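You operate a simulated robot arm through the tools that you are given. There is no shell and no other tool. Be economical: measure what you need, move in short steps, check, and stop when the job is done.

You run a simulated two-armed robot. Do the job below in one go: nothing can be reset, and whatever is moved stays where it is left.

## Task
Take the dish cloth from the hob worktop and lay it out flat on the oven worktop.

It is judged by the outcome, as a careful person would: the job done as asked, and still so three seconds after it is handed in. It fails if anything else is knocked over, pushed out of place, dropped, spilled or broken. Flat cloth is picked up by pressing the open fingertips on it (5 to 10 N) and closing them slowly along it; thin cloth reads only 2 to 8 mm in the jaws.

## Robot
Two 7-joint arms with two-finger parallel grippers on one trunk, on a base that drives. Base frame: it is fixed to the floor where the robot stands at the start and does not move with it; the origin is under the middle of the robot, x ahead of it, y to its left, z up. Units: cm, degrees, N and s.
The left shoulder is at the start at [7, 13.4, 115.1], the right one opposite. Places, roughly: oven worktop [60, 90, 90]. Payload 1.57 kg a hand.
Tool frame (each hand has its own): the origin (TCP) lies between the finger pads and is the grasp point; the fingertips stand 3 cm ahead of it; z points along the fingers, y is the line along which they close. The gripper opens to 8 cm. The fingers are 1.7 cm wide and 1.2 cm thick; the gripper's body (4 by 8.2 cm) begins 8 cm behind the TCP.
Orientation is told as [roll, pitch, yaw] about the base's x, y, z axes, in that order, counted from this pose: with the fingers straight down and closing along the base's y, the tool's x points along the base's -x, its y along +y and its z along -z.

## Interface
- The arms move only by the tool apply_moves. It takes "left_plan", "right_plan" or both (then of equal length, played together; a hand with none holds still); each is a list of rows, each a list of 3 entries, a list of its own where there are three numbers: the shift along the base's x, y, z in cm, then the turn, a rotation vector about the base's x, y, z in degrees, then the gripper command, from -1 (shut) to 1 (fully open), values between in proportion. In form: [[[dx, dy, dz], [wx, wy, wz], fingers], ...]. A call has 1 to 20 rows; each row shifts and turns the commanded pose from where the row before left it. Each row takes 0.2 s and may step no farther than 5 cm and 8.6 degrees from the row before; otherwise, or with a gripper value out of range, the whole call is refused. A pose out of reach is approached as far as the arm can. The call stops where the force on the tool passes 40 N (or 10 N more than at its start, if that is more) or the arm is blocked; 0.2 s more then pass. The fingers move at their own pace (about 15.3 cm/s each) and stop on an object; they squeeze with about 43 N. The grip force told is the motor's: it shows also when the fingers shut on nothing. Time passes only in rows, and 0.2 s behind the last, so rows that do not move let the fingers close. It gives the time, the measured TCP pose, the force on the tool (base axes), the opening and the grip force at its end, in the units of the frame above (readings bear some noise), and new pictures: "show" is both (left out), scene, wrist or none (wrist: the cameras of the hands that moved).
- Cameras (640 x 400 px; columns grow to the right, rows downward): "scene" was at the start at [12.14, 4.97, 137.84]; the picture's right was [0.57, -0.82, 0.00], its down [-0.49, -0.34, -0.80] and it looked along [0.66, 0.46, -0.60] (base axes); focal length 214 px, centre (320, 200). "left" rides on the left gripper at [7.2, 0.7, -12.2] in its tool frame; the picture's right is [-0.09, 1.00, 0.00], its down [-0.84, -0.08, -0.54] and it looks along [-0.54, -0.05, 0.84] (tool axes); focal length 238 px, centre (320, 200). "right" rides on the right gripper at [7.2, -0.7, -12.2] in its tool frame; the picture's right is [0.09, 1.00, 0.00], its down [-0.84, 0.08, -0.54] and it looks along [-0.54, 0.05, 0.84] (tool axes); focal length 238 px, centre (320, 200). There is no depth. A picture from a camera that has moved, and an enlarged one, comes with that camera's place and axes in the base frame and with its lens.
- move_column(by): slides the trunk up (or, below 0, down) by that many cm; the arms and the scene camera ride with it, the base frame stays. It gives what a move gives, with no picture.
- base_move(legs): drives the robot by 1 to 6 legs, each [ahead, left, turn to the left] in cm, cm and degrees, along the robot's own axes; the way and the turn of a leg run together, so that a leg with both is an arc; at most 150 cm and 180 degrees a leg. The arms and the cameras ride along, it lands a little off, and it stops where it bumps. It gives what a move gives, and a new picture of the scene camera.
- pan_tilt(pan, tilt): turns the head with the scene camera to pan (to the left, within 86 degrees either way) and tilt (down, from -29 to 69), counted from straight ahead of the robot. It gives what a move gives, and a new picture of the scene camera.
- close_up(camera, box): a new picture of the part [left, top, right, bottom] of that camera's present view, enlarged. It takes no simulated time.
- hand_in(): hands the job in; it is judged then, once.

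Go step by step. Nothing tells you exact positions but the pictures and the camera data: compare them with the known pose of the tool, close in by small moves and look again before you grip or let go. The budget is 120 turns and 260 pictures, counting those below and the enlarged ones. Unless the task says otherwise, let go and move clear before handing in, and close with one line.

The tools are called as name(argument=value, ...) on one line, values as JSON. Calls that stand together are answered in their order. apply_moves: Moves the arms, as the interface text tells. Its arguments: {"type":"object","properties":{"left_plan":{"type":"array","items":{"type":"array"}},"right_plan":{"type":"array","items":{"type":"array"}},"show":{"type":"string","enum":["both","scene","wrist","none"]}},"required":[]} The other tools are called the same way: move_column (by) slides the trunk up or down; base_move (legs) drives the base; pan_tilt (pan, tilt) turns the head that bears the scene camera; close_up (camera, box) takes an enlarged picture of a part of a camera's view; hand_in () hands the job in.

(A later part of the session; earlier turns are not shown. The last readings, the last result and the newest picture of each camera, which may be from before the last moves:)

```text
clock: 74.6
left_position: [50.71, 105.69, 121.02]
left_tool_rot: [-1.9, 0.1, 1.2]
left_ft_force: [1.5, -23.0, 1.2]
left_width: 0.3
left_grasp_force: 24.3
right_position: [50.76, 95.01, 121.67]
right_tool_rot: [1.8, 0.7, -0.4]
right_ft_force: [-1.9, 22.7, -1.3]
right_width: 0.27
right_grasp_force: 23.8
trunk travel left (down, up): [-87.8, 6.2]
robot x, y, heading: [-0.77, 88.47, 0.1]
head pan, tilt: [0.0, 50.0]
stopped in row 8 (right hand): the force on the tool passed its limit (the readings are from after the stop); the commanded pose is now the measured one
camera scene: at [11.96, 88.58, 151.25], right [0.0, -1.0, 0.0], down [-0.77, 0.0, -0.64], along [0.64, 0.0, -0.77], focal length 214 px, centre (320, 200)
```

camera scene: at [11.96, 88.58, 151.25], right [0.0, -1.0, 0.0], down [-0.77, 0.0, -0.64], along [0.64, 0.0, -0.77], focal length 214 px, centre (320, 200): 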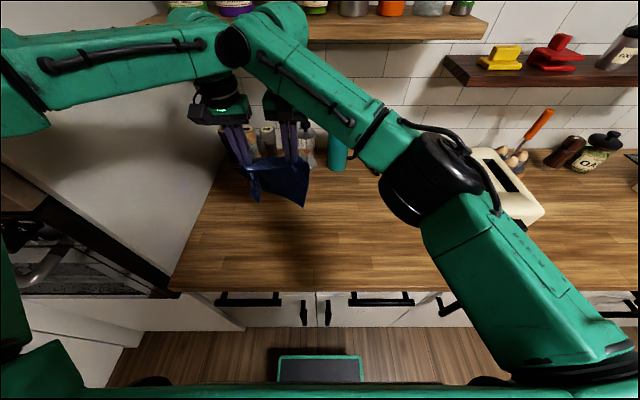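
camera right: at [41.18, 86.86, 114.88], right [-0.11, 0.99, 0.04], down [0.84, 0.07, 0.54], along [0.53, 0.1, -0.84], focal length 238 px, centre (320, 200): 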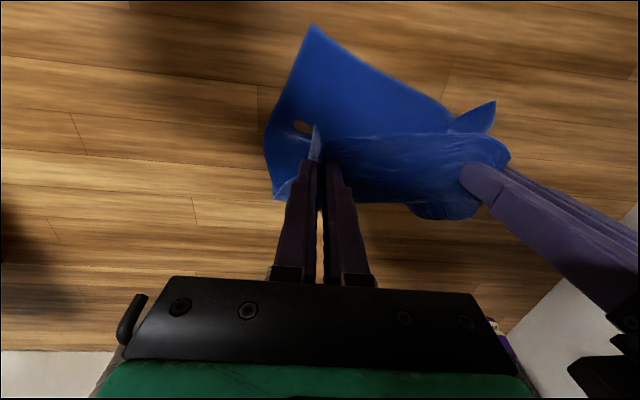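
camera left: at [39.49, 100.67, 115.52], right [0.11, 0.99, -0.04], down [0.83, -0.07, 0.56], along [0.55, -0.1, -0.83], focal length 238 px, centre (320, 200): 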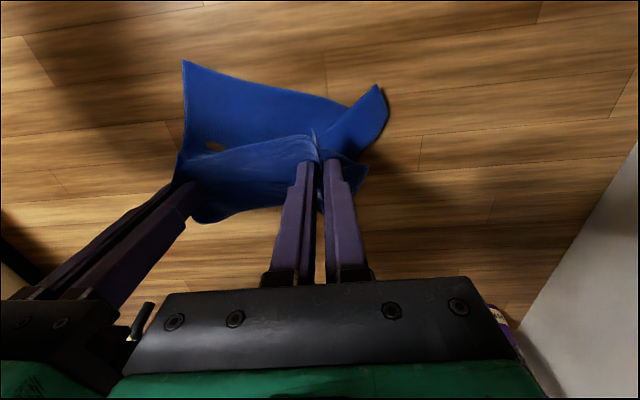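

The force comes from the two wrists touching when extended this close together, so arm reach forward is limited. I'll keep the arms retracted and use the base and trunk to lay the cloth forward instead.

apply_moves(left_plan=[[[-2, -0.2, 0], [0, 0, 0], -1], [[-2, 0, 0], [0, 0, 0], -1], [[-2, 0, 0], [0, 0, 0], -1], [[-2, 0, 0], [0, 0, 0], -1], [[0, 0, 0], [0, 0, 0], -1]], right_plan=[[[-2, 0.2, -0.5], [0, 0, 0], -1], [[-2, 0, 0], [0, 0, 0], -1], [[-2, 0, 0], [0, 0, 0], -1], [[-2, 0, 0], [0, 0, 0], -1], [[0, 0, 0], [0, 0, 0], -1]], show="none")

base_move(legs=[[-9, -7, 0]])

move_column(by=-5)

close_up(camera="scene", box=[160, 100, 400, 250])

```text
clock: 75.8
left_position: [42.54, 105.67, 121.17]
left_tool_rot: [-1.4, 0.3, 1.0]
left_ft_force: [2.2, -20.2, 0.0]
left_width: 0.28
left_grasp_force: 24.3
right_position: [42.76, 94.94, 121.12]
right_tool_rot: [1.4, 0.7, -0.5]
right_ft_force: [-1.8, 19.8, 0.0]
right_width: 0.28
right_grasp_force: 24.2
trunk travel left (down, up): [-87.8, 6.2]
robot x, y, heading: [-1.0, 88.57, -0.3]
head pan, tilt: [0.0, 50.0]
```

```text
clock: 77.0
left_position: [33.85, 98.97, 120.95]
left_tool_rot: [-1.4, 0.4, 1.0]
left_ft_force: [2.3, -19.8, -1.0]
left_width: 0.29
left_grasp_force: 23.9
right_position: [34.02, 88.32, 120.93]
right_tool_rot: [1.2, 0.8, -0.6]
right_ft_force: [-1.9, 19.9, 0.4]
right_width: 0.3
right_grasp_force: 24.1
trunk travel left (down, up): [-87.8, 6.2]
robot x, y, heading: [-10.04, 81.88, -0.1]
head pan, tilt: [0.0, 50.0]
camera scene: at [3.11, 81.94, 151.23], right [0.0, -1.0, 0.0], down [-0.77, 0.0, -0.64], along [0.64, 0.0, -0.77], focal length 214 px, centre (320, 200)
```

scene: 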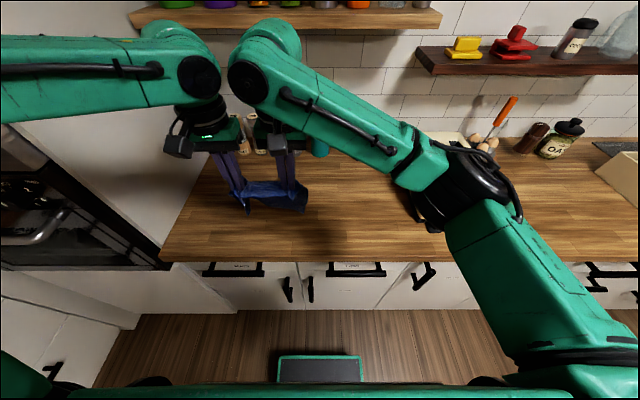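

```text
clock: 78.0
left_position: [33.55, 98.66, 116.14]
left_tool_rot: [-1.4, 0.0, 1.0]
left_ft_force: [0.7, -14.4, 0.5]
left_width: 0.29
left_grasp_force: 23.9
right_position: [33.61, 88.04, 116.1]
right_tool_rot: [1.7, 0.6, -0.6]
right_ft_force: [-1.1, 13.7, -0.5]
right_width: 0.26
right_grasp_force: 24.4
trunk travel left (down, up): [-82.8, 11.2]
robot x, y, heading: [-9.76, 81.17, -0.2]
head pan, tilt: [0.0, 50.0]
```

```text
2.67 times, centred on (280, 175) of scene
camera zoom: at [2.58, 81.56, 146.29], right [0.0, -1.0, 0.0], down [-0.77, 0.0, -0.64], along [0.64, 0.0, -0.77], focal length 572 px, centre (427, 267)
```

zoom: 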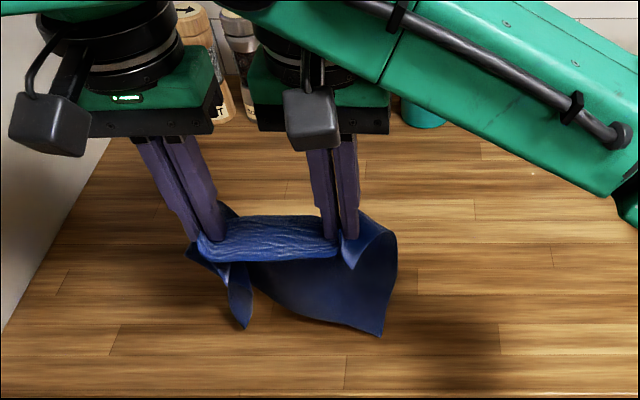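

apply_moves(left_plan=[[[0, 0, -2], [0, 0, 0], -1], [[0, 0, -2], [0, 0, 0], -1], [[0, 0, -2], [0, 0, 0], -1], [[0, 0, -1.5], [0, 0, 0], -1]], right_plan=[[[0, 0, -2], [0, 0, 0], -1], [[0, 0, -2], [0, 0, 0], -1], [[0, 0, -2], [0, 0, 0], -1], [[0, 0, -1.5], [0, 0, 0], -1]], show="none")

base_move(legs=[[6, 0, 0]])

apply_moves(left_plan=[[[0, 0, -1.5], [0, 0, 0], -1], [[0, 0, -1.5], [0, 0, 0], -1], [[0, 0, -1.5], [0, 0, 0], -1]], right_plan=[[[0, 0, -1.5], [0, 0, 0], -1], [[0, 0, -1.5], [0, 0, 0], -1], [[0, 0, -1.5], [0, 0, 0], -1]], show="none")

base_move(legs=[[6, 0, 0]])

close_up(camera="scene", box=[160, 125, 400, 275])

```text
clock: 79.0
left_position: [33.45, 98.74, 108.55]
left_tool_rot: [-1.5, 0.2, 1.0]
left_ft_force: [1.1, -20.5, 0.5]
left_width: 0.27
left_grasp_force: 23.9
right_position: [33.76, 88.05, 108.48]
right_tool_rot: [1.6, 0.7, -0.4]
right_ft_force: [-2.0, 20.5, -0.2]
right_width: 0.27
right_grasp_force: 23.6
trunk travel left (down, up): [-82.8, 11.2]
robot x, y, heading: [-10.0, 81.6, -0.1]
head pan, tilt: [0.0, 50.0]
```

```text
clock: 79.9
left_position: [38.78, 98.85, 108.93]
left_tool_rot: [-1.4, -0.3, 0.9]
left_ft_force: [1.3, -21.2, 0.4]
left_width: 0.27
left_grasp_force: 24.7
right_position: [39.06, 88.12, 108.97]
right_tool_rot: [1.6, 0.2, -0.5]
right_ft_force: [-2.7, 21.5, -0.2]
right_width: 0.26
right_grasp_force: 24.1
trunk travel left (down, up): [-82.8, 11.2]
robot x, y, heading: [-3.87, 81.47, -0.2]
head pan, tilt: [0.0, 50.0]
camera scene: at [7.77, 81.61, 146.36], right [0.0, -1.0, 0.0], down [-0.76, 0.0, -0.65], along [0.65, 0.0, -0.76], focal length 214 px, centre (320, 200)
```

scene: 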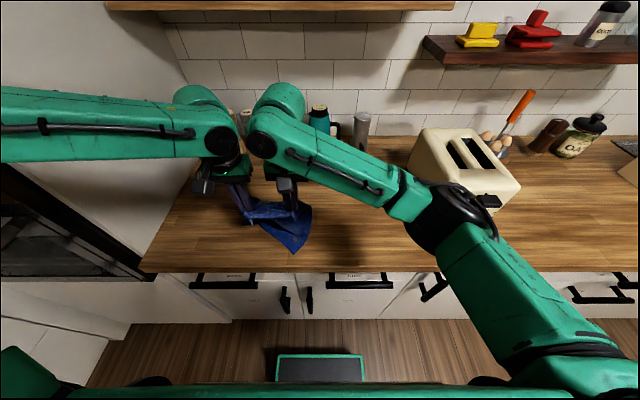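

```text
clock: 80.7
left_position: [39.4, 98.82, 104.1]
left_tool_rot: [-1.6, 0.2, 1.0]
left_ft_force: [0.6, -10.3, 0.0]
left_width: 0.27
left_grasp_force: 24.5
right_position: [39.73, 88.29, 104.16]
right_tool_rot: [1.7, 0.7, -0.5]
right_ft_force: [-1.4, 11.1, -0.2]
right_width: 0.28
right_grasp_force: 23.6
trunk travel left (down, up): [-82.8, 11.2]
robot x, y, heading: [-4.31, 81.46, -0.2]
head pan, tilt: [0.0, 50.0]
```

```text
clock: 81.7
left_position: [44.73, 98.78, 104.45]
left_tool_rot: [-1.6, -0.3, 0.9]
left_ft_force: [1.3, -13.0, -0.6]
left_width: 0.29
left_grasp_force: 23.5
right_position: [44.88, 88.11, 104.61]
right_tool_rot: [1.7, 0.3, -0.6]
right_ft_force: [-0.9, 13.4, -0.4]
right_width: 0.26
right_grasp_force: 24.6
trunk travel left (down, up): [-82.8, 11.2]
robot x, y, heading: [1.33, 81.67, -0.2]
head pan, tilt: [0.0, 50.0]
camera scene: at [13.73, 81.58, 146.36], right [0.0, -1.0, 0.0], down [-0.76, 0.0, -0.65], along [0.65, 0.0, -0.76], focal length 214 px, centre (320, 200)
```

scene: 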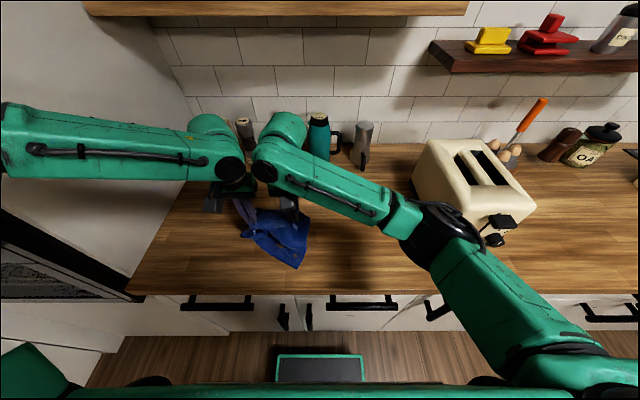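

```text
2.67 times, centred on (280, 200) of scene
camera zoom: at [13.73, 81.58, 146.36], right [0.0, -1.0, 0.0], down [-0.76, 0.0, -0.65], along [0.65, 0.0, -0.76], focal length 572 px, centre (427, 200)
```

zoom: 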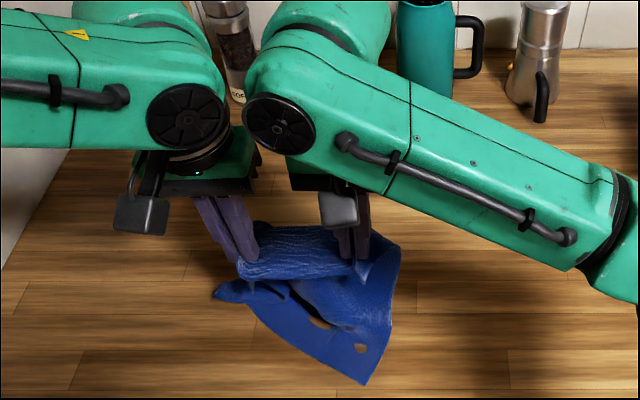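

apply_moves(left_plan=[[[0.5, 0, -1.5], [0, 0, 0], -1], [[0.5, 0, -1.5], [0, 0, 0], -1], [[0.5, 0, -1], [0, 0, 0], -1]], right_plan=[[[0.5, 0, -1.5], [0, 0, 0], -1], [[0.5, 0, -1.5], [0, 0, 0], -1], [[0.5, 0, -1], [0, 0, 0], -1]], show="none")

base_move(legs=[[5, 0, 0]])

apply_moves(left_plan=[[[1, 0, -1.5], [0, 0, 0], -1], [[1, 0, -1.5], [0, 0, 0], -1], [[1, 0, -1], [0, 0, 0], -1], [[0, 0, -1], [0, 0, 0], -1]], right_plan=[[[1, 0, -1.5], [0, 0, 0], -1], [[1, 0, -1.5], [0, 0, 0], -1], [[1, 0, -1], [0, 0, 0], -1], [[0, 0, -1], [0, 0, 0], -1]], show="both")

close_up(camera="scene", box=[160, 125, 400, 275])

```text
clock: 82.5
left_position: [46.89, 98.64, 100.15]
left_tool_rot: [-1.6, 0.1, 0.8]
left_ft_force: [1.2, -9.2, -0.5]
left_width: 0.27
left_grasp_force: 24.8
right_position: [47.1, 88.22, 100.24]
right_tool_rot: [1.6, 0.6, -0.5]
right_ft_force: [-0.3, 9.7, 0.4]
right_width: 0.24
right_grasp_force: 24.1
trunk travel left (down, up): [-82.8, 11.2]
robot x, y, heading: [1.94, 81.74, -0.1]
head pan, tilt: [0.0, 50.0]
```

```text
clock: 83.4
left_position: [51.18, 98.64, 100.55]
left_tool_rot: [-1.6, -0.3, 0.9]
left_ft_force: [0.7, -11.6, -0.5]
left_width: 0.26
left_grasp_force: 24.4
right_position: [51.5, 88.12, 100.49]
right_tool_rot: [1.7, 0.3, -0.4]
right_ft_force: [-1.7, 11.5, -0.2]
right_width: 0.25
right_grasp_force: 23.9
trunk travel left (down, up): [-82.8, 11.2]
robot x, y, heading: [6.88, 81.16, -0.2]
head pan, tilt: [0.0, 50.0]
camera scene: at [18.69, 81.56, 146.36], right [0.0, -1.0, 0.0], down [-0.76, 0.0, -0.65], along [0.65, 0.0, -0.76], focal length 214 px, centre (320, 200)
```

scene: 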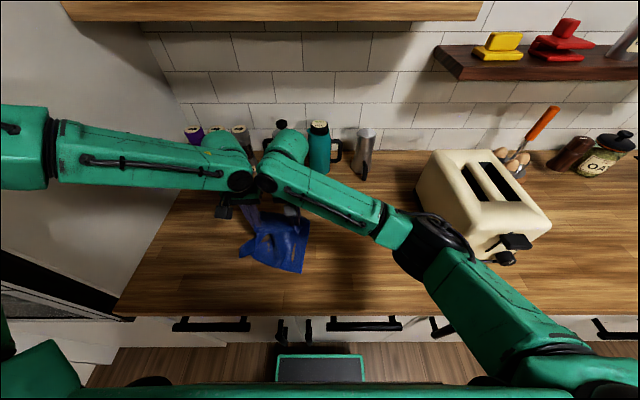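

```text
clock: 84.4
left_position: [54.72, 98.56, 95.28]
left_tool_rot: [-1.6, 0.0, 0.8]
left_ft_force: [0.9, -6.5, 1.9]
left_width: 0.27
left_grasp_force: 23.9
right_position: [55.04, 88.19, 95.2]
right_tool_rot: [1.8, 0.6, -0.3]
right_ft_force: [-1.0, 6.4, 0.6]
right_width: 0.25
right_grasp_force: 24.1
trunk travel left (down, up): [-82.8, 11.2]
robot x, y, heading: [6.9, 81.36, -0.4]
head pan, tilt: [0.0, 50.0]
camera scene: at [19.48, 81.58, 146.28], right [0.0, -1.0, 0.0], down [-0.77, 0.0, -0.64], along [0.64, 0.0, -0.77], focal length 214 px, centre (320, 200)
camera right: at [47.96, 87.15, 107.5], right [-0.09, 1.0, 0.03], down [0.84, 0.06, 0.54], along [0.53, 0.07, -0.84], focal length 238 px, centre (320, 200)
camera left: at [47.41, 99.54, 107.41], right [0.08, 1.0, -0.03], down [0.84, -0.05, 0.54], along [0.54, -0.07, -0.84], focal length 238 px, centre (320, 200)
```

scene: 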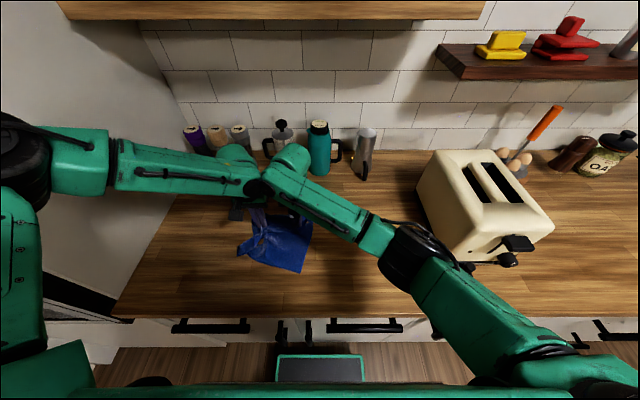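
right: 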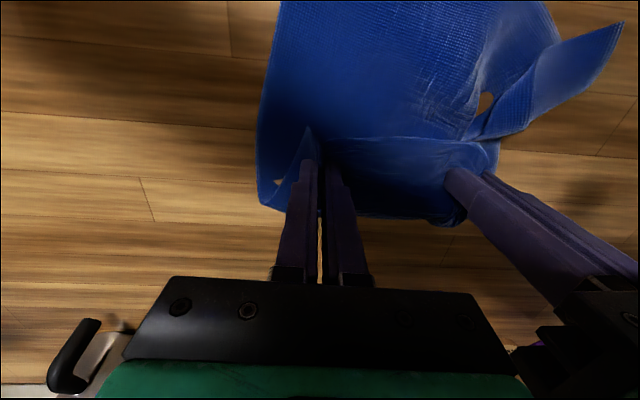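
left: 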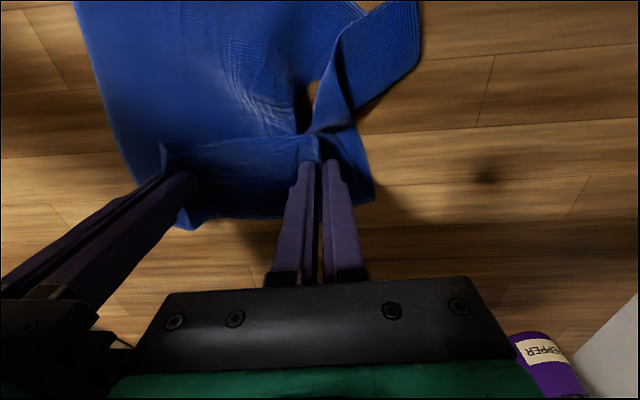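

```text
2.67 times, centred on (280, 200) of scene
camera zoom: at [19.48, 81.58, 146.28], right [0.0, -1.0, 0.0], down [-0.77, 0.0, -0.64], along [0.64, 0.0, -0.77], focal length 572 px, centre (427, 200)
```

zoom: 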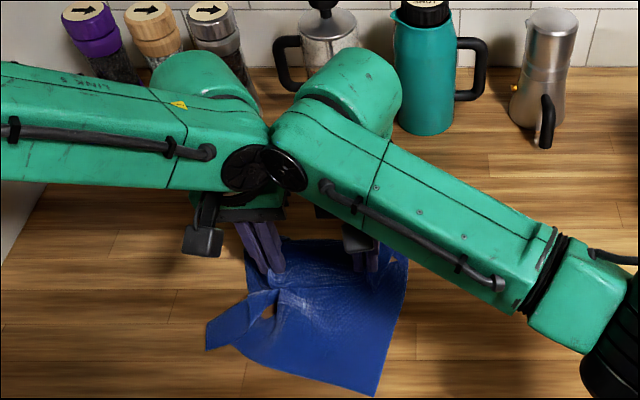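

The cloth is now mostly laid out, with the right side flat and the left side gathered at the grip. I'll lower to the surface and open the fingers slowly to unfold the pinches.

apply_moves(left_plan=[[[0, 0, -0.6], [0, 0, 0], -1], [[0, 0, -0.3], [0, 0, 0], -0.9], [[0, 0, 0], [0, 0, 0], -0.75], [[0, 0, 0], [0, 0, 0], -0.6], [[0, 0, 0], [0, 0, 0], -0.45], [[0, 0, 0], [0, 0, 0], -0.3], [[0, 0, 0], [0, 0, 0], -0.15], [[0, 0, 0], [0, 0, 0], 0]], right_plan=[[[0, 0, -0.6], [0, 0, 0], -1], [[0, 0, -0.3], [0, 0, 0], -0.9], [[0, 0, 0], [0, 0, 0], -0.75], [[0, 0, 0], [0, 0, 0], -0.6], [[0, 0, 0], [0, 0, 0], -0.45], [[0, 0, 0], [0, 0, 0], -0.3], [[0, 0, 0], [0, 0, 0], -0.15], [[0, 0, 0], [0, 0, 0], 0]], show="wrist")

```text
clock: 86.2
left_position: [54.71, 98.66, 94.32]
left_tool_rot: [-1.6, 0.0, 0.9]
left_ft_force: [-0.5, -1.0, 3.0]
left_width: 3.84
left_grasp_force: 0.0
right_position: [54.85, 88.26, 94.36]
right_tool_rot: [1.8, 0.7, -0.4]
right_ft_force: [0.1, 1.0, 2.4]
right_width: 3.89
right_grasp_force: 0.1
trunk travel left (down, up): [-82.8, 11.2]
robot x, y, heading: [6.79, 81.26, -0.2]
head pan, tilt: [0.0, 50.0]
camera right: at [47.93, 87.16, 106.67], right [-0.08, 1.0, 0.03], down [0.84, 0.05, 0.54], along [0.53, 0.07, -0.84], focal length 238 px, centre (320, 200)
camera left: at [47.42, 99.64, 106.51], right [0.08, 1.0, -0.03], down [0.84, -0.05, 0.54], along [0.54, -0.06, -0.84], focal length 238 px, centre (320, 200)
```

right: 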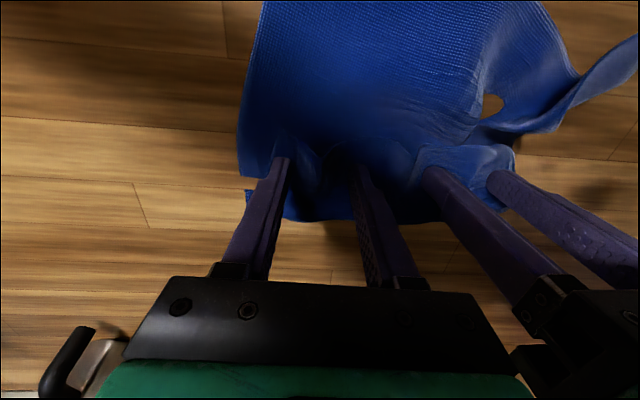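
left: 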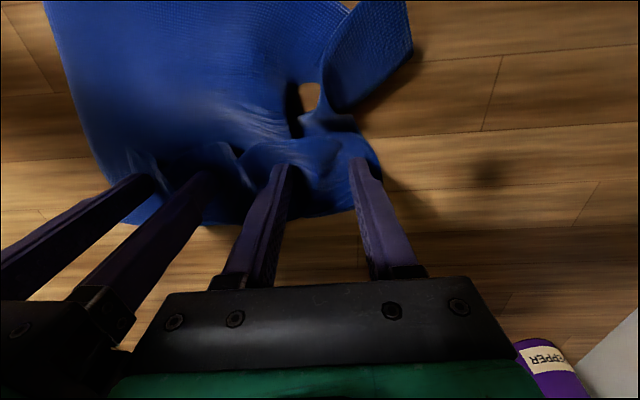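

Released. I'll lift the hands straight up, part them, and view the cloth from above.

apply_moves(left_plan=[[[0, 0, 1.5], [0, 0, 0], 0], [[0, 0, 3], [0, 0, 0], 0], [[0, 0, 4], [0, 0, 0], 0], [[0, 3, 4], [0, 0, 0], 0], [[-3, 4, 2], [0, 0, 0], 0], [[-4, 3, 0], [0, 0, 0], 0], [[-4, 2, 0], [0, 0, 0], 0]], right_plan=[[[0, 0, 1.5], [0, 0, 0], 0], [[0, 0, 3], [0, 0, 0], 0], [[0, 0, 4], [0, 0, 0], 0], [[0, -3, 4], [0, 0, 0], 0], [[-3, -4, 2], [0, 0, 0], 0], [[-4, -4, 0], [0, 0, 0], 0], [[-4, -4, 0], [0, 0, 0], 0]], show="both")

close_up(camera="scene", box=[160, 125, 400, 275])

```text
refused: row 5 steps farther than a row can; nothing moved
```

```text
2.67 times, centred on (280, 200) of scene
camera zoom: at [19.47, 81.54, 146.28], right [0.0, -1.0, 0.0], down [-0.77, 0.0, -0.64], along [0.64, 0.0, -0.77], focal length 572 px, centre (427, 200)
```

zoom: 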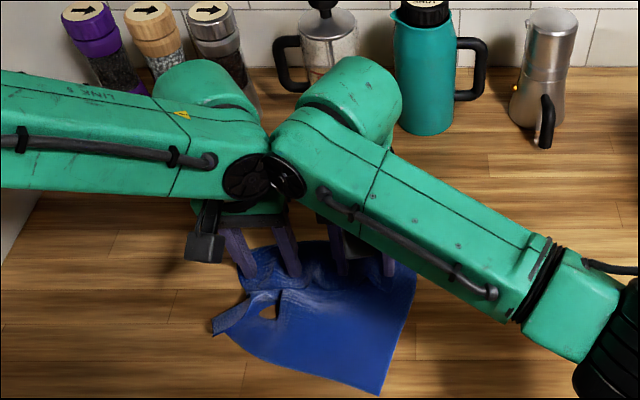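

apply_moves(left_plan=[[[0, 0, 1.5], [0, 0, 0], 0], [[0, 0, 3], [0, 0, 0], 0], [[0, 0, 4], [0, 0, 0], 0], [[0, 2, 4], [0, 0, 0], 0], [[-3, 3, 2], [0, 0, 0], 0], [[-3, 3, 0], [0, 0, 0], 0], [[-4, 2, 0], [0, 0, 0], 0]], right_plan=[[[0, 0, 1.5], [0, 0, 0], 0], [[0, 0, 3], [0, 0, 0], 0], [[0, 0, 4], [0, 0, 0], 0], [[0, -2, 4], [0, 0, 0], 0], [[-3, -3, 2], [0, 0, 0], 0], [[-3, -3, 0], [0, 0, 0], 0], [[-3, -3, 0], [0, 0, 0], 0]], show="both")

close_up(camera="scene", box=[160, 125, 400, 275])

```text
clock: 87.8
left_position: [44.41, 108.6, 108.76]
left_tool_rot: [-1.6, -0.1, 0.8]
left_ft_force: [-0.4, 0.4, 0.1]
left_width: 3.97
left_grasp_force: 0.1
right_position: [45.6, 77.0, 108.88]
right_tool_rot: [1.7, 0.5, -0.4]
right_ft_force: [-1.3, -0.1, 0.0]
right_width: 4.01
right_grasp_force: 0.1
trunk travel left (down, up): [-82.8, 11.2]
robot x, y, heading: [7.11, 81.75, -0.1]
head pan, tilt: [0.0, 50.0]
camera scene: at [19.19, 81.55, 146.31], right [0.0, -1.0, 0.0], down [-0.76, 0.0, -0.64], along [0.64, 0.0, -0.76], focal length 214 px, centre (320, 200)
camera right: at [38.58, 76.13, 121.2], right [-0.08, 1.0, 0.03], down [0.84, 0.06, 0.54], along [0.53, 0.07, -0.84], focal length 238 px, centre (320, 200)
camera left: at [37.23, 109.64, 120.98], right [0.08, 1.0, -0.03], down [0.84, -0.05, 0.54], along [0.54, -0.07, -0.84], focal length 238 px, centre (320, 200)
```

scene: 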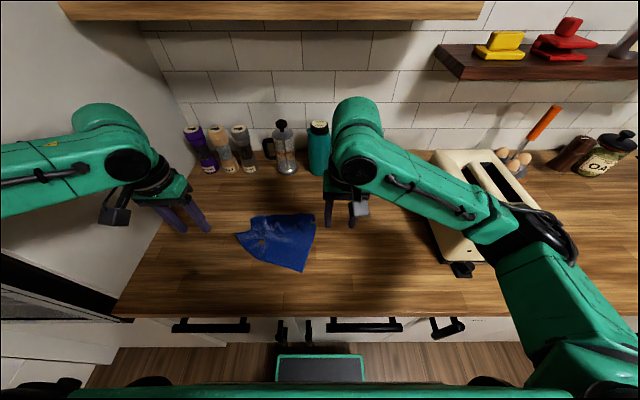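
right: 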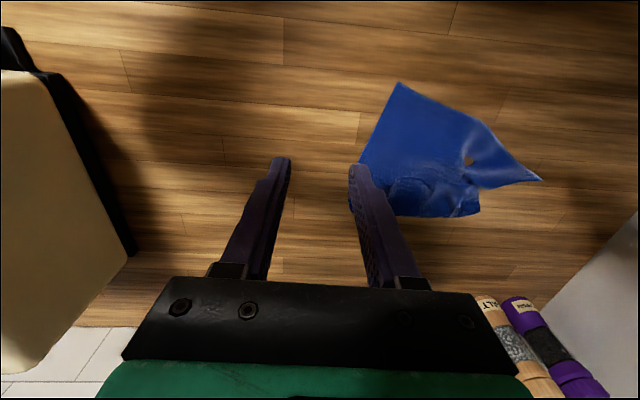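
left: 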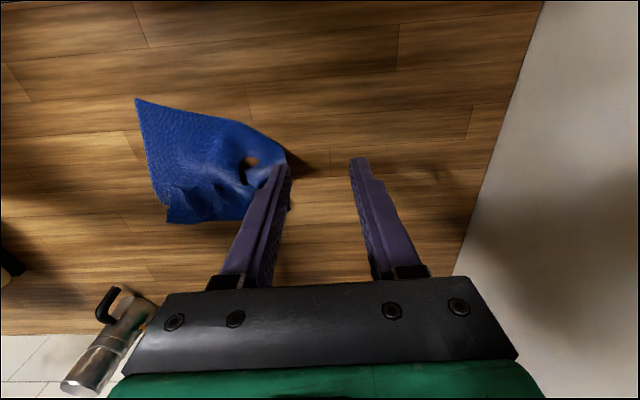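

```text
2.67 times, centred on (280, 200) of scene
camera zoom: at [19.19, 81.55, 146.31], right [0.0, -1.0, 0.0], down [-0.76, 0.0, -0.64], along [0.64, 0.0, -0.76], focal length 572 px, centre (427, 200)
```

zoom: 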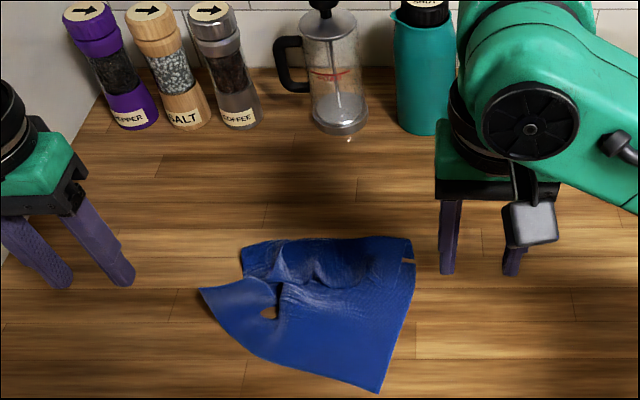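

The cloth lies around x 41–60, y 83–107; the left side is folded, with the near-left corner at about (52, 107). I'll pin the near-right corner with the right fingertips and drag the near-left corner toward me with the left. First I'll move into position.

apply_moves(left_plan=[[[3.3, -2, 0], [1.6, 0, -0.8], -0.5], [[3.3, -2.1, 0], [0, 0, 0], -0.5], [[0, 0, -4], [0, 0, 0], -0.5], [[0, 0, -4], [0, 0, 0], -0.5], [[0, 0, -3.5], [0, 0, 0], -0.5]], right_plan=[[[0, 4.5, 0], [-1.7, -0.5, 0.4], -0.5], [[-1, 4.5, 0], [0, 0, 0], -0.5], [[-1, 2, -4], [0, 0, 0], -0.5], [[0, 0, -4], [0, 0, 0], -0.5], [[0, 0, -3.5], [0, 0, 0], -0.5]], show="wrist")

```text
clock: 89.0
left_position: [51.6, 104.62, 97.18]
left_tool_rot: [0.0, 0.1, 0.1]
left_ft_force: [-0.3, -0.2, 0.5]
left_width: 1.98
left_grasp_force: 0.1
right_position: [43.96, 88.33, 97.18]
right_tool_rot: [0.1, 0.0, 0.1]
right_ft_force: [-0.9, -0.4, -0.4]
right_width: 2.0
right_grasp_force: 0.0
trunk travel left (down, up): [-82.8, 11.2]
robot x, y, heading: [7.09, 81.37, -0.3]
head pan, tilt: [0.0, 50.0]
camera right: at [37.0, 87.49, 109.6], right [-0.09, 1.0, 0.0], down [0.84, 0.08, 0.54], along [0.54, 0.05, -0.84], focal length 238 px, centre (320, 200)
camera left: at [44.32, 105.34, 109.4], right [0.09, 1.0, 0.0], down [0.84, -0.08, 0.54], along [0.54, -0.05, -0.84], focal length 238 px, centre (320, 200)
```

right: 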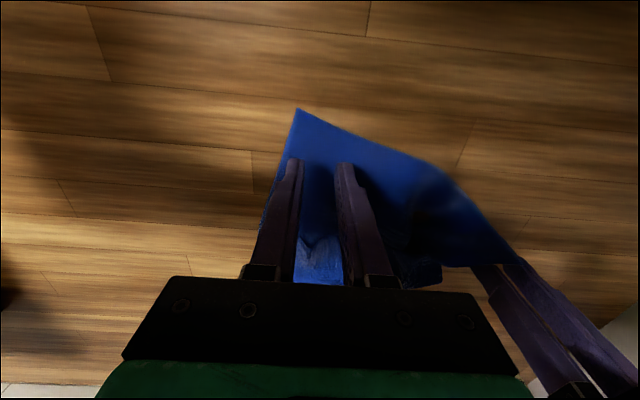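
left: 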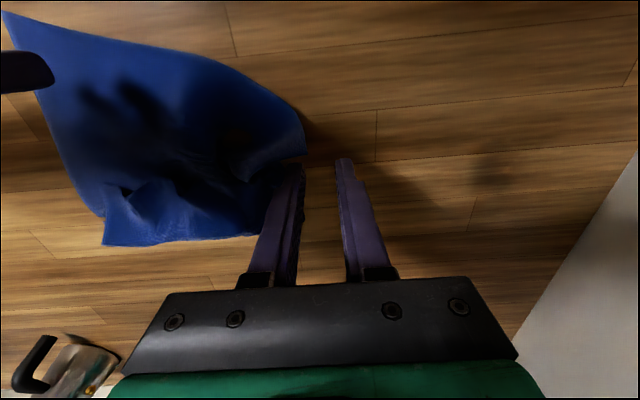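

apply_moves(left_plan=[[[-2, -2.8, 0], [0, 0, 0], -0.6], [[0, 0, -1.5], [0, 0, 0], -0.6], [[0, 0, -1], [0, 0, 0], -0.6], [[0, 0, -0.5], [0, 0, 0], -0.6], [[0, 0, 0], [0, 0, 0], -0.6]], right_plan=[[[0, 0, 0], [0, 0, 0], -0.5], [[0, 0, -1.5], [0, 0, 0], -0.5], [[0, 0, -1], [0, 0, 0], -0.5], [[0, 0, -0.5], [0, 0, 0], -0.5], [[0, 0, -0.1], [0, 0, 0], -0.5]], show="wrist")

```text
clock: 90.2
left_position: [49.46, 101.87, 94.3]
left_tool_rot: [0.0, 0.1, 0.2]
left_ft_force: [-0.4, 0.2, 3.9]
left_width: 1.61
left_grasp_force: 0.1
right_position: [43.94, 88.04, 94.24]
right_tool_rot: [0.0, 0.1, 0.1]
right_ft_force: [0.6, 0.0, -1.0]
right_width: 2.0
right_grasp_force: 0.1
trunk travel left (down, up): [-82.8, 11.2]
robot x, y, heading: [7.28, 81.76, 0.0]
head pan, tilt: [0.0, 50.0]
camera right: at [36.93, 87.42, 106.52], right [-0.09, 1.0, 0.0], down [0.84, 0.08, 0.54], along [0.54, 0.05, -0.84], focal length 238 px, centre (320, 200)
camera left: at [42.19, 102.5, 106.42], right [0.09, 1.0, 0.0], down [0.84, -0.08, 0.54], along [0.54, -0.05, -0.84], focal length 238 px, centre (320, 200)
```

right: 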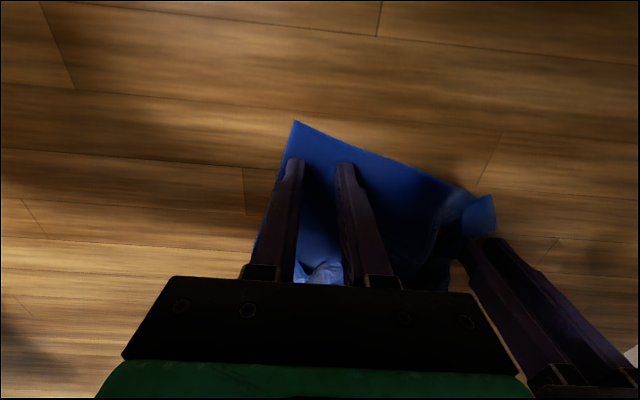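
left: 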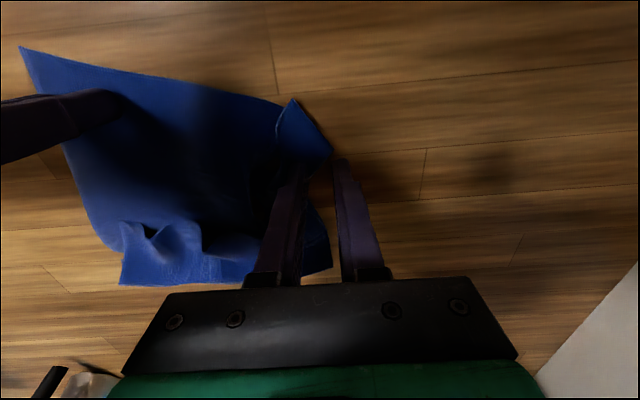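

close_up(camera="left", box=[200, 70, 400, 195])

close_up(camera="scene", box=[200, 180, 360, 280])

```text
3.20 times, centred on (300, 132) of left
camera zoom: at [42.19, 102.5, 106.42], right [0.09, 1.0, 0.0], down [0.84, -0.08, 0.54], along [0.54, -0.05, -0.84], focal length 763 px, centre (384, 416)
```

zoom: 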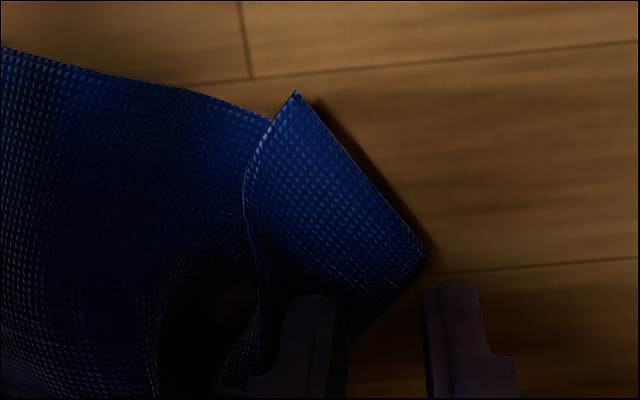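

```text
4.00 times, centred on (280, 230) of scene
camera zoom: at [19.51, 81.59, 146.29], right [0.0, -1.0, 0.0], down [-0.77, 0.0, -0.64], along [0.64, 0.0, -0.77], focal length 858 px, centre (480, 80)
```

zoom: 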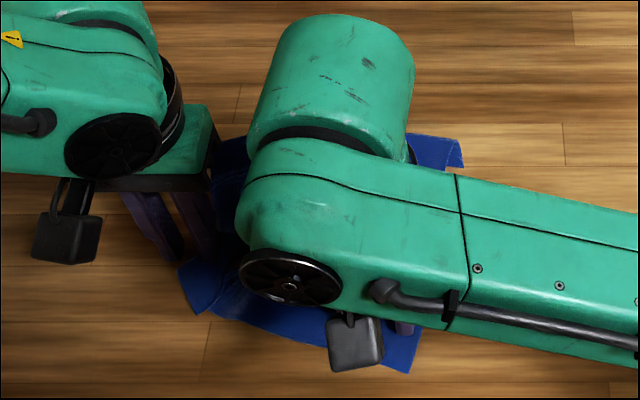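

apply_moves(left_plan=[[[0, 0, 2], [0, 0, 0], -0.6], [[0, 1, 4], [0, 0, 0], -0.6], [[0, 4, 4], [0, 0, 0], -0.6], [[0, 4, 0], [0, 0, 0], -0.6]], right_plan=[[[0, 0, 2], [0, 0, 0], -0.5], [[0, -1, 4], [0, 0, 0], -0.5], [[0, -4, 2], [0, 0, 0], -0.5], [[0, -5, 0], [0, 0, 0], -0.5]], show="wrist")

close_up(camera="scene", box=[200, 170, 360, 270])

```text
refused: row 3 steps farther than a row can; nothing moved
```

```text
4.00 times, centred on (280, 220) of scene
camera zoom: at [19.51, 81.59, 146.29], right [0.0, -1.0, 0.0], down [-0.77, 0.0, -0.64], along [0.64, 0.0, -0.77], focal length 858 px, centre (480, 120)
```

zoom: 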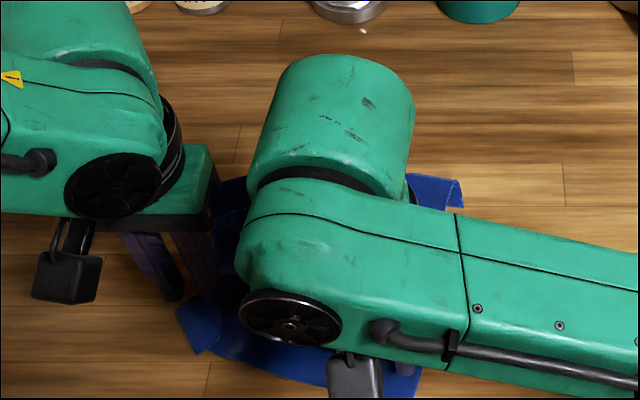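

apply_moves(left_plan=[[[0, 0, 2], [0, 0, 0], -0.6], [[0, 1, 4], [0, 0, 0], -0.6], [[0, 3, 3], [0, 0, 0], -0.6], [[0, 4, 0], [0, 0, 0], -0.6]], right_plan=[[[0, 0, 2], [0, 0, 0], -0.5], [[0, -1, 4], [0, 0, 0], -0.5], [[0, -4, 2], [0, 0, 0], -0.5], [[0, -4.9, 0], [0, 0, 0], -0.5]], show="wrist")

close_up(camera="scene", box=[200, 170, 360, 270])

```text
clock: 91.2
left_position: [49.35, 109.52, 103.24]
left_tool_rot: [0.1, 0.1, 0.1]
left_ft_force: [-0.2, -0.4, -0.4]
left_width: 1.6
left_grasp_force: 0.1
right_position: [43.95, 77.91, 102.4]
right_tool_rot: [0.0, 0.0, -0.1]
right_ft_force: [-0.6, 0.7, -0.3]
right_width: 1.99
right_grasp_force: 0.0
trunk travel left (down, up): [-82.8, 11.2]
robot x, y, heading: [6.87, 81.43, -0.2]
head pan, tilt: [0.0, 50.0]
camera right: at [36.84, 77.29, 114.65], right [-0.09, 1.0, 0.0], down [0.84, 0.08, 0.54], along [0.54, 0.05, -0.84], focal length 238 px, centre (320, 200)
camera left: at [42.16, 110.27, 115.46], right [0.09, 1.0, 0.0], down [0.84, -0.08, 0.54], along [0.54, -0.05, -0.84], focal length 238 px, centre (320, 200)
```

right: 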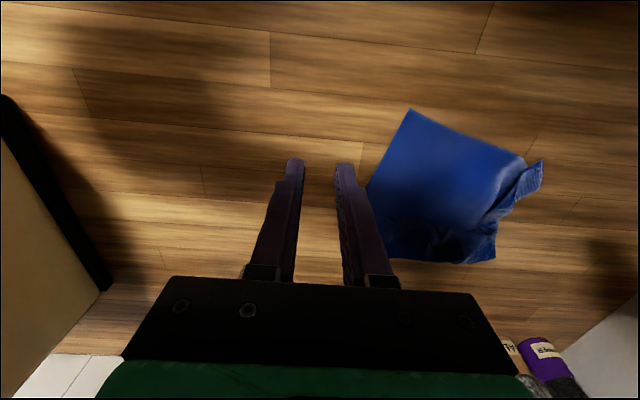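
left: 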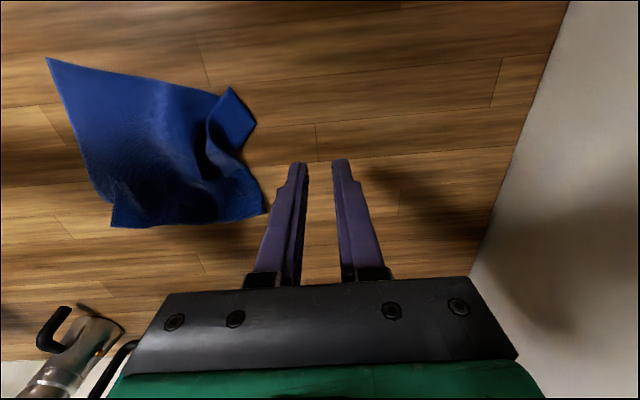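

```text
4.00 times, centred on (280, 220) of scene
camera zoom: at [19.49, 81.46, 146.28], right [0.0, -1.0, 0.0], down [-0.77, 0.0, -0.64], along [0.64, 0.0, -0.77], focal length 858 px, centre (480, 120)
```

zoom: 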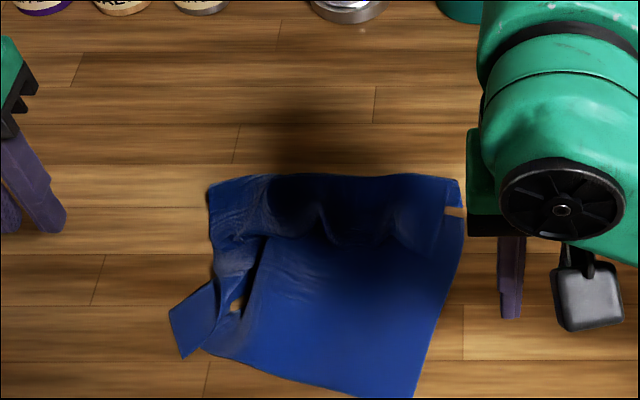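

The cloth is more rectangular now, and the remaining fold is a flap at the near-left around (46, 101). I'll pin the right corner and press-drag this flap toward me and to the left.

apply_moves(left_plan=[[[-1.5, -4, 0], [0, 0, 0], -1], [[-1.5, -4.3, 0], [0, 0, 0], -1], [[0, 0, -3], [0, 0, 0], -1], [[0, 0, -3], [0, 0, 0], -1], [[0, 0, -2.2], [0, 0, 0], -1], [[0, 0, -0.7], [0, 0, 0], -1], [[0, 0, -0.2], [0, 0, 0], -1]], right_plan=[[[0, 5, 0], [0, 0, 0], -0.5], [[0, 4.9, 0], [0, 0, 0], -0.5], [[0, 0, -3], [0, 0, 0], -0.5], [[0, 0, -3], [0, 0, 0], -0.5], [[0, 0, -1.6], [0, 0, 0], -0.5], [[0, 0, -0.7], [0, 0, 0], -0.5], [[0, 0, -0.2], [0, 0, 0], -0.5]], show="wrist")

```text
clock: 92.8
left_position: [46.06, 101.32, 94.29]
left_tool_rot: [0.0, 0.0, 0.1]
left_ft_force: [-0.5, -0.5, 0.7]
left_width: 0.0
left_grasp_force: 20.7
right_position: [43.97, 88.31, 94.2]
right_tool_rot: [0.3, -0.6, -0.1]
right_ft_force: [7.0, -0.4, 37.8]
right_width: 1.95
right_grasp_force: 0.1
trunk travel left (down, up): [-82.8, 11.2]
robot x, y, heading: [6.72, 81.49, -0.3]
head pan, tilt: [0.0, 50.0]
camera right: at [36.8, 87.53, 106.35], right [-0.09, 1.0, 0.0], down [0.83, 0.07, 0.55], along [0.55, 0.05, -0.84], focal length 238 px, centre (320, 200)
camera left: at [38.81, 102.06, 106.48], right [0.09, 1.0, 0.0], down [0.84, -0.08, 0.54], along [0.54, -0.05, -0.84], focal length 238 px, centre (320, 200)
```

right: 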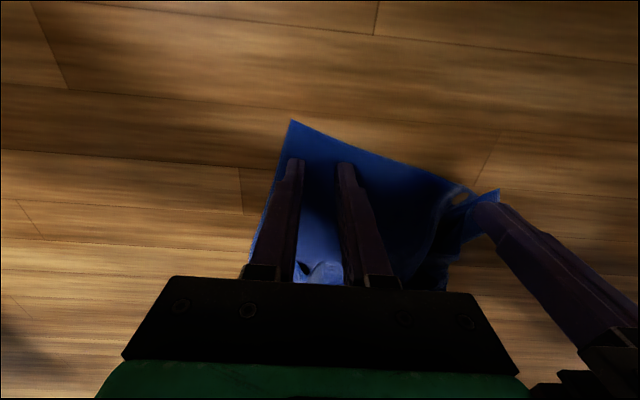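
left: 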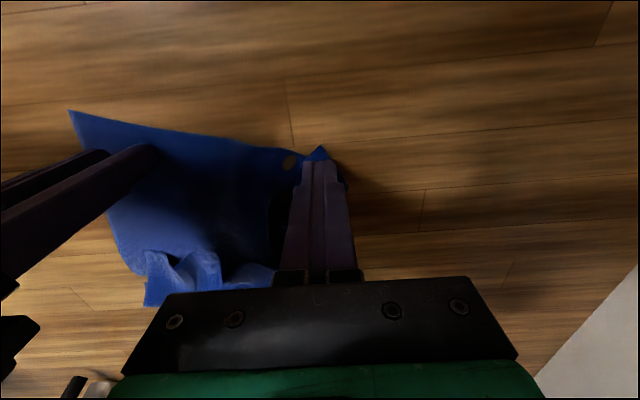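

apply_moves(left_plan=[[[0, 0, -0.15], [0, 0, 0], -1], [[0, 0, 0], [0, 0, 0], -1], [[-0.7, 0.7, 0], [0, 0, 0], -1], [[-0.7, 0.7, 0], [0, 0, 0], -1], [[-0.7, 0.7, 0], [0, 0, 0], -1]], right_plan=[[[0, 0, 0.25], [0, 0, 0], -0.5], [[0, 0, 0], [0, 0, 0], -0.5], [[0, 0, 0], [0, 0, 0], -0.5], [[0, 0, 0], [0, 0, 0], -0.5], [[0, 0, 0], [0, 0, 0], -0.5]], show="wrist")

```text
clock: 94.0
left_position: [44.02, 103.63, 94.21]
left_tool_rot: [0.0, -0.2, 0.1]
left_ft_force: [2.3, -4.5, 11.1]
left_width: 0.02
left_grasp_force: 21.2
right_position: [43.82, 88.27, 94.2]
right_tool_rot: [0.1, -0.2, 0.0]
right_ft_force: [6.4, 6.0, 33.9]
right_width: 1.98
right_grasp_force: 0.1
trunk travel left (down, up): [-82.8, 11.2]
robot x, y, heading: [6.81, 81.65, -0.2]
head pan, tilt: [0.0, 50.0]
camera right: at [36.68, 87.48, 106.39], right [-0.09, 1.0, 0.0], down [0.84, 0.08, 0.54], along [0.54, 0.05, -0.84], focal length 238 px, centre (320, 200)
camera left: at [36.74, 104.27, 106.38], right [0.09, 1.0, 0.0], down [0.84, -0.08, 0.54], along [0.54, -0.05, -0.84], focal length 238 px, centre (320, 200)
```

right: 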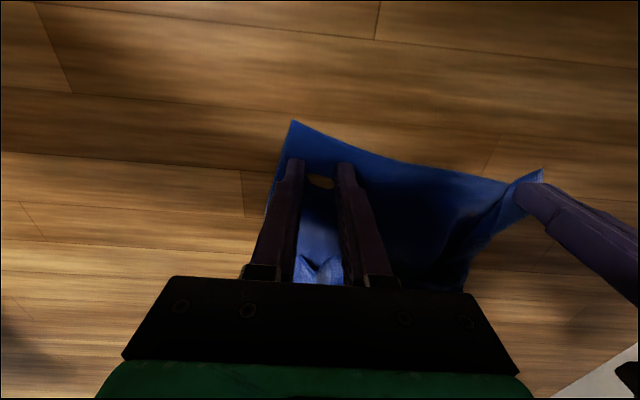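
left: 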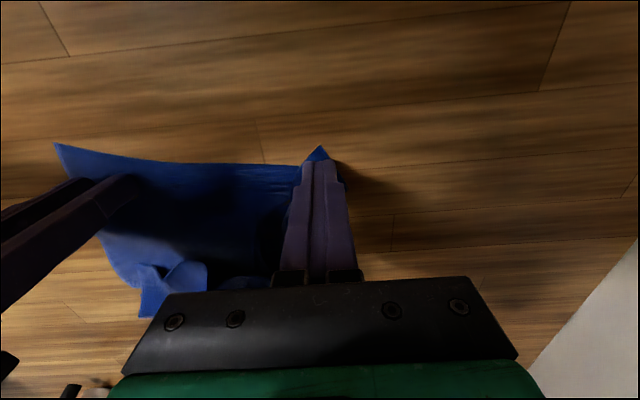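

The press-drag works: the near edge is straightening. I'll continue the drag left.

apply_moves(left_plan=[[[-0.6, 0.8, 0], [0, 0, 0], -1], [[-0.6, 0.8, 0], [0, 0, 0], -1], [[-0.5, 0.8, 0], [0, 0, 0], -1], [[-0.5, 0.8, 0], [0, 0, 0], -1]], right_plan=[[[0, 0, 0], [0, 0, 0], -0.5], [[0, 0, 0], [0, 0, 0], -0.5], [[0, 0, 0], [0, 0, 0], -0.5], [[0, 0, 0], [0, 0, 0], -0.5]], show="wrist")

```text
clock: 95.0
left_position: [41.86, 106.61, 94.2]
left_tool_rot: [0.0, -0.1, 0.1]
left_ft_force: [2.2, -6.3, 14.9]
left_width: 0.0
left_grasp_force: 21.0
right_position: [43.72, 88.21, 94.04]
right_tool_rot: [0.1, -0.2, -0.2]
right_ft_force: [5.7, 7.9, 34.2]
right_width: 2.02
right_grasp_force: 0.1
trunk travel left (down, up): [-82.8, 11.2]
robot x, y, heading: [6.62, 81.72, 0.0]
head pan, tilt: [0.0, 50.0]
camera right: at [36.65, 87.45, 106.39], right [-0.09, 1.0, 0.0], down [0.84, 0.08, 0.54], along [0.54, 0.05, -0.84], focal length 238 px, centre (320, 200)
camera left: at [34.62, 107.32, 106.31], right [0.09, 1.0, 0.0], down [0.84, -0.08, 0.54], along [0.54, -0.05, -0.84], focal length 238 px, centre (320, 200)
```

right: 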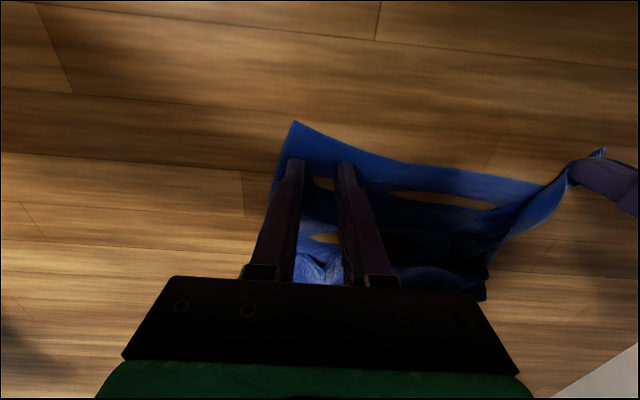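
left: 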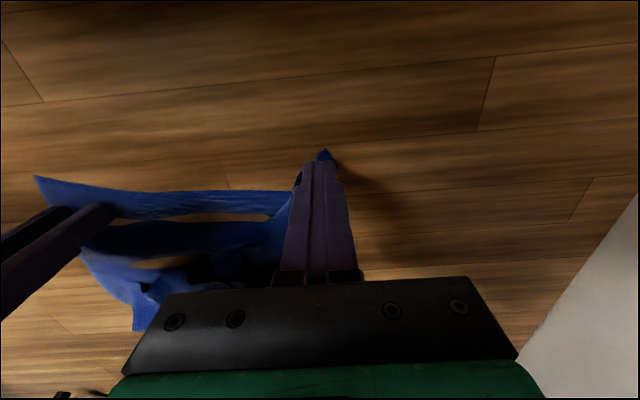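

The near edge is taut and straight. I'll lift both hands clear and look at the whole cloth.

apply_moves(left_plan=[[[0, 0, 2], [0, 0, 0], -1], [[0, 1, 4], [0, 0, 0], -1], [[0, 3, 3.5], [0, 0, 0], -1], [[0, 2, 4], [0, 0, 0], -1]], right_plan=[[[0, 0, 2], [0, 0, 0], -0.5], [[0, -1, 4], [0, 0, 0], -0.5], [[0, -4, 2.5], [0, 0, 0], -0.5], [[0, -4.9, 0], [0, 0, 0], -0.5]], show="wrist")

close_up(camera="scene", box=[180, 170, 372, 290])

```text
clock: 96.0
left_position: [41.91, 112.44, 107.48]
left_tool_rot: [0.1, 0.1, 0.1]
left_ft_force: [-1.0, -0.2, 0.2]
left_width: 0.01
left_grasp_force: 20.9
right_position: [43.87, 78.3, 102.43]
right_tool_rot: [0.1, 0.1, -0.1]
right_ft_force: [-0.3, -0.9, -0.1]
right_width: 2.03
right_grasp_force: 0.0
trunk travel left (down, up): [-82.8, 11.2]
robot x, y, heading: [6.99, 81.63, 0.1]
head pan, tilt: [0.0, 50.0]
camera right: at [36.88, 77.48, 114.72], right [-0.09, 1.0, 0.0], down [0.84, 0.08, 0.54], along [0.54, 0.05, -0.84], focal length 238 px, centre (320, 200)
camera left: at [34.72, 113.12, 119.66], right [0.09, 1.0, 0.0], down [0.84, -0.08, 0.54], along [0.54, -0.05, -0.84], focal length 238 px, centre (320, 200)
```

right: 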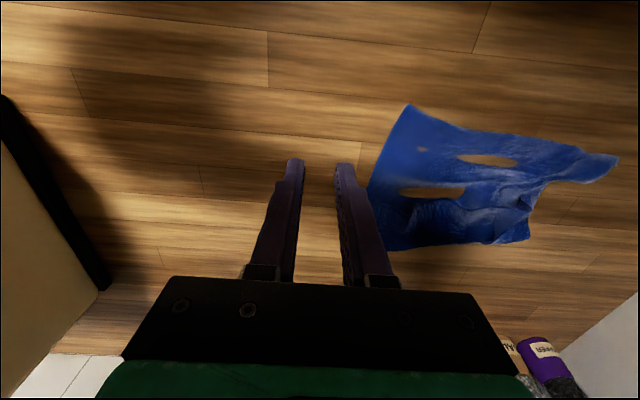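
left: 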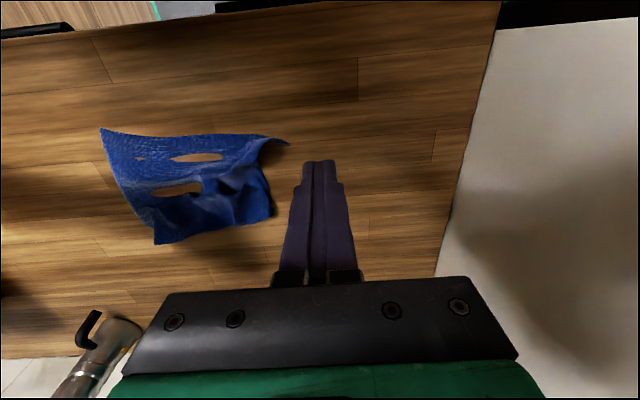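

```text
3.33 times, centred on (276, 230) of scene
camera zoom: at [19.46, 81.28, 146.28], right [0.0, -1.0, 0.0], down [-0.77, 0.0, -0.64], along [0.64, 0.0, -0.77], focal length 715 px, centre (467, 100)
```

zoom: 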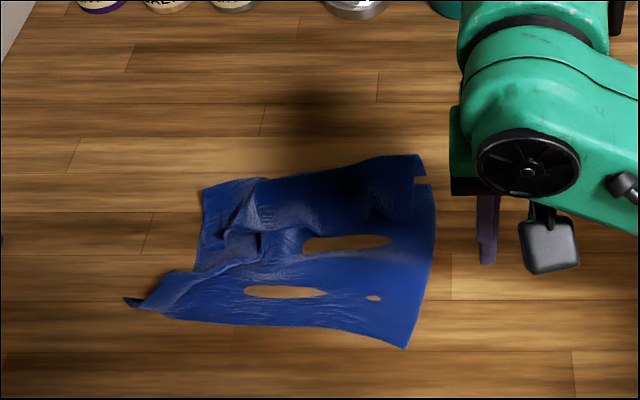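

Much better. Next I'll press both far corners and drag them back and outward together to stretch the remaining folds.

apply_moves(left_plan=[[[4, -3, 0], [0, 0, 0], -1], [[4, -3, 0], [0, 0, 0], -1], [[3.5, -3, 0], [0, 0, 0], -1], [[0, 0, -4], [0, 0, 0], -1], [[0, 0, -4], [0, 0, 0], -1], [[0, 0, -3], [0, 0, 0], -1]], right_plan=[[[4, 2, 1], [0, 0, 0], -1], [[4, 3, 0], [0, 0, 0], -1], [[4, 4, 0], [0, 0, 0], -1], [[0, 0, -3], [0, 0, 0], -1], [[0, 0, -3], [0, 0, 0], -1], [[0, 0, -1], [0, 0, 0], -1]], show="wrist")

```text
refused: row 3 steps farther than a row can; nothing moved
```

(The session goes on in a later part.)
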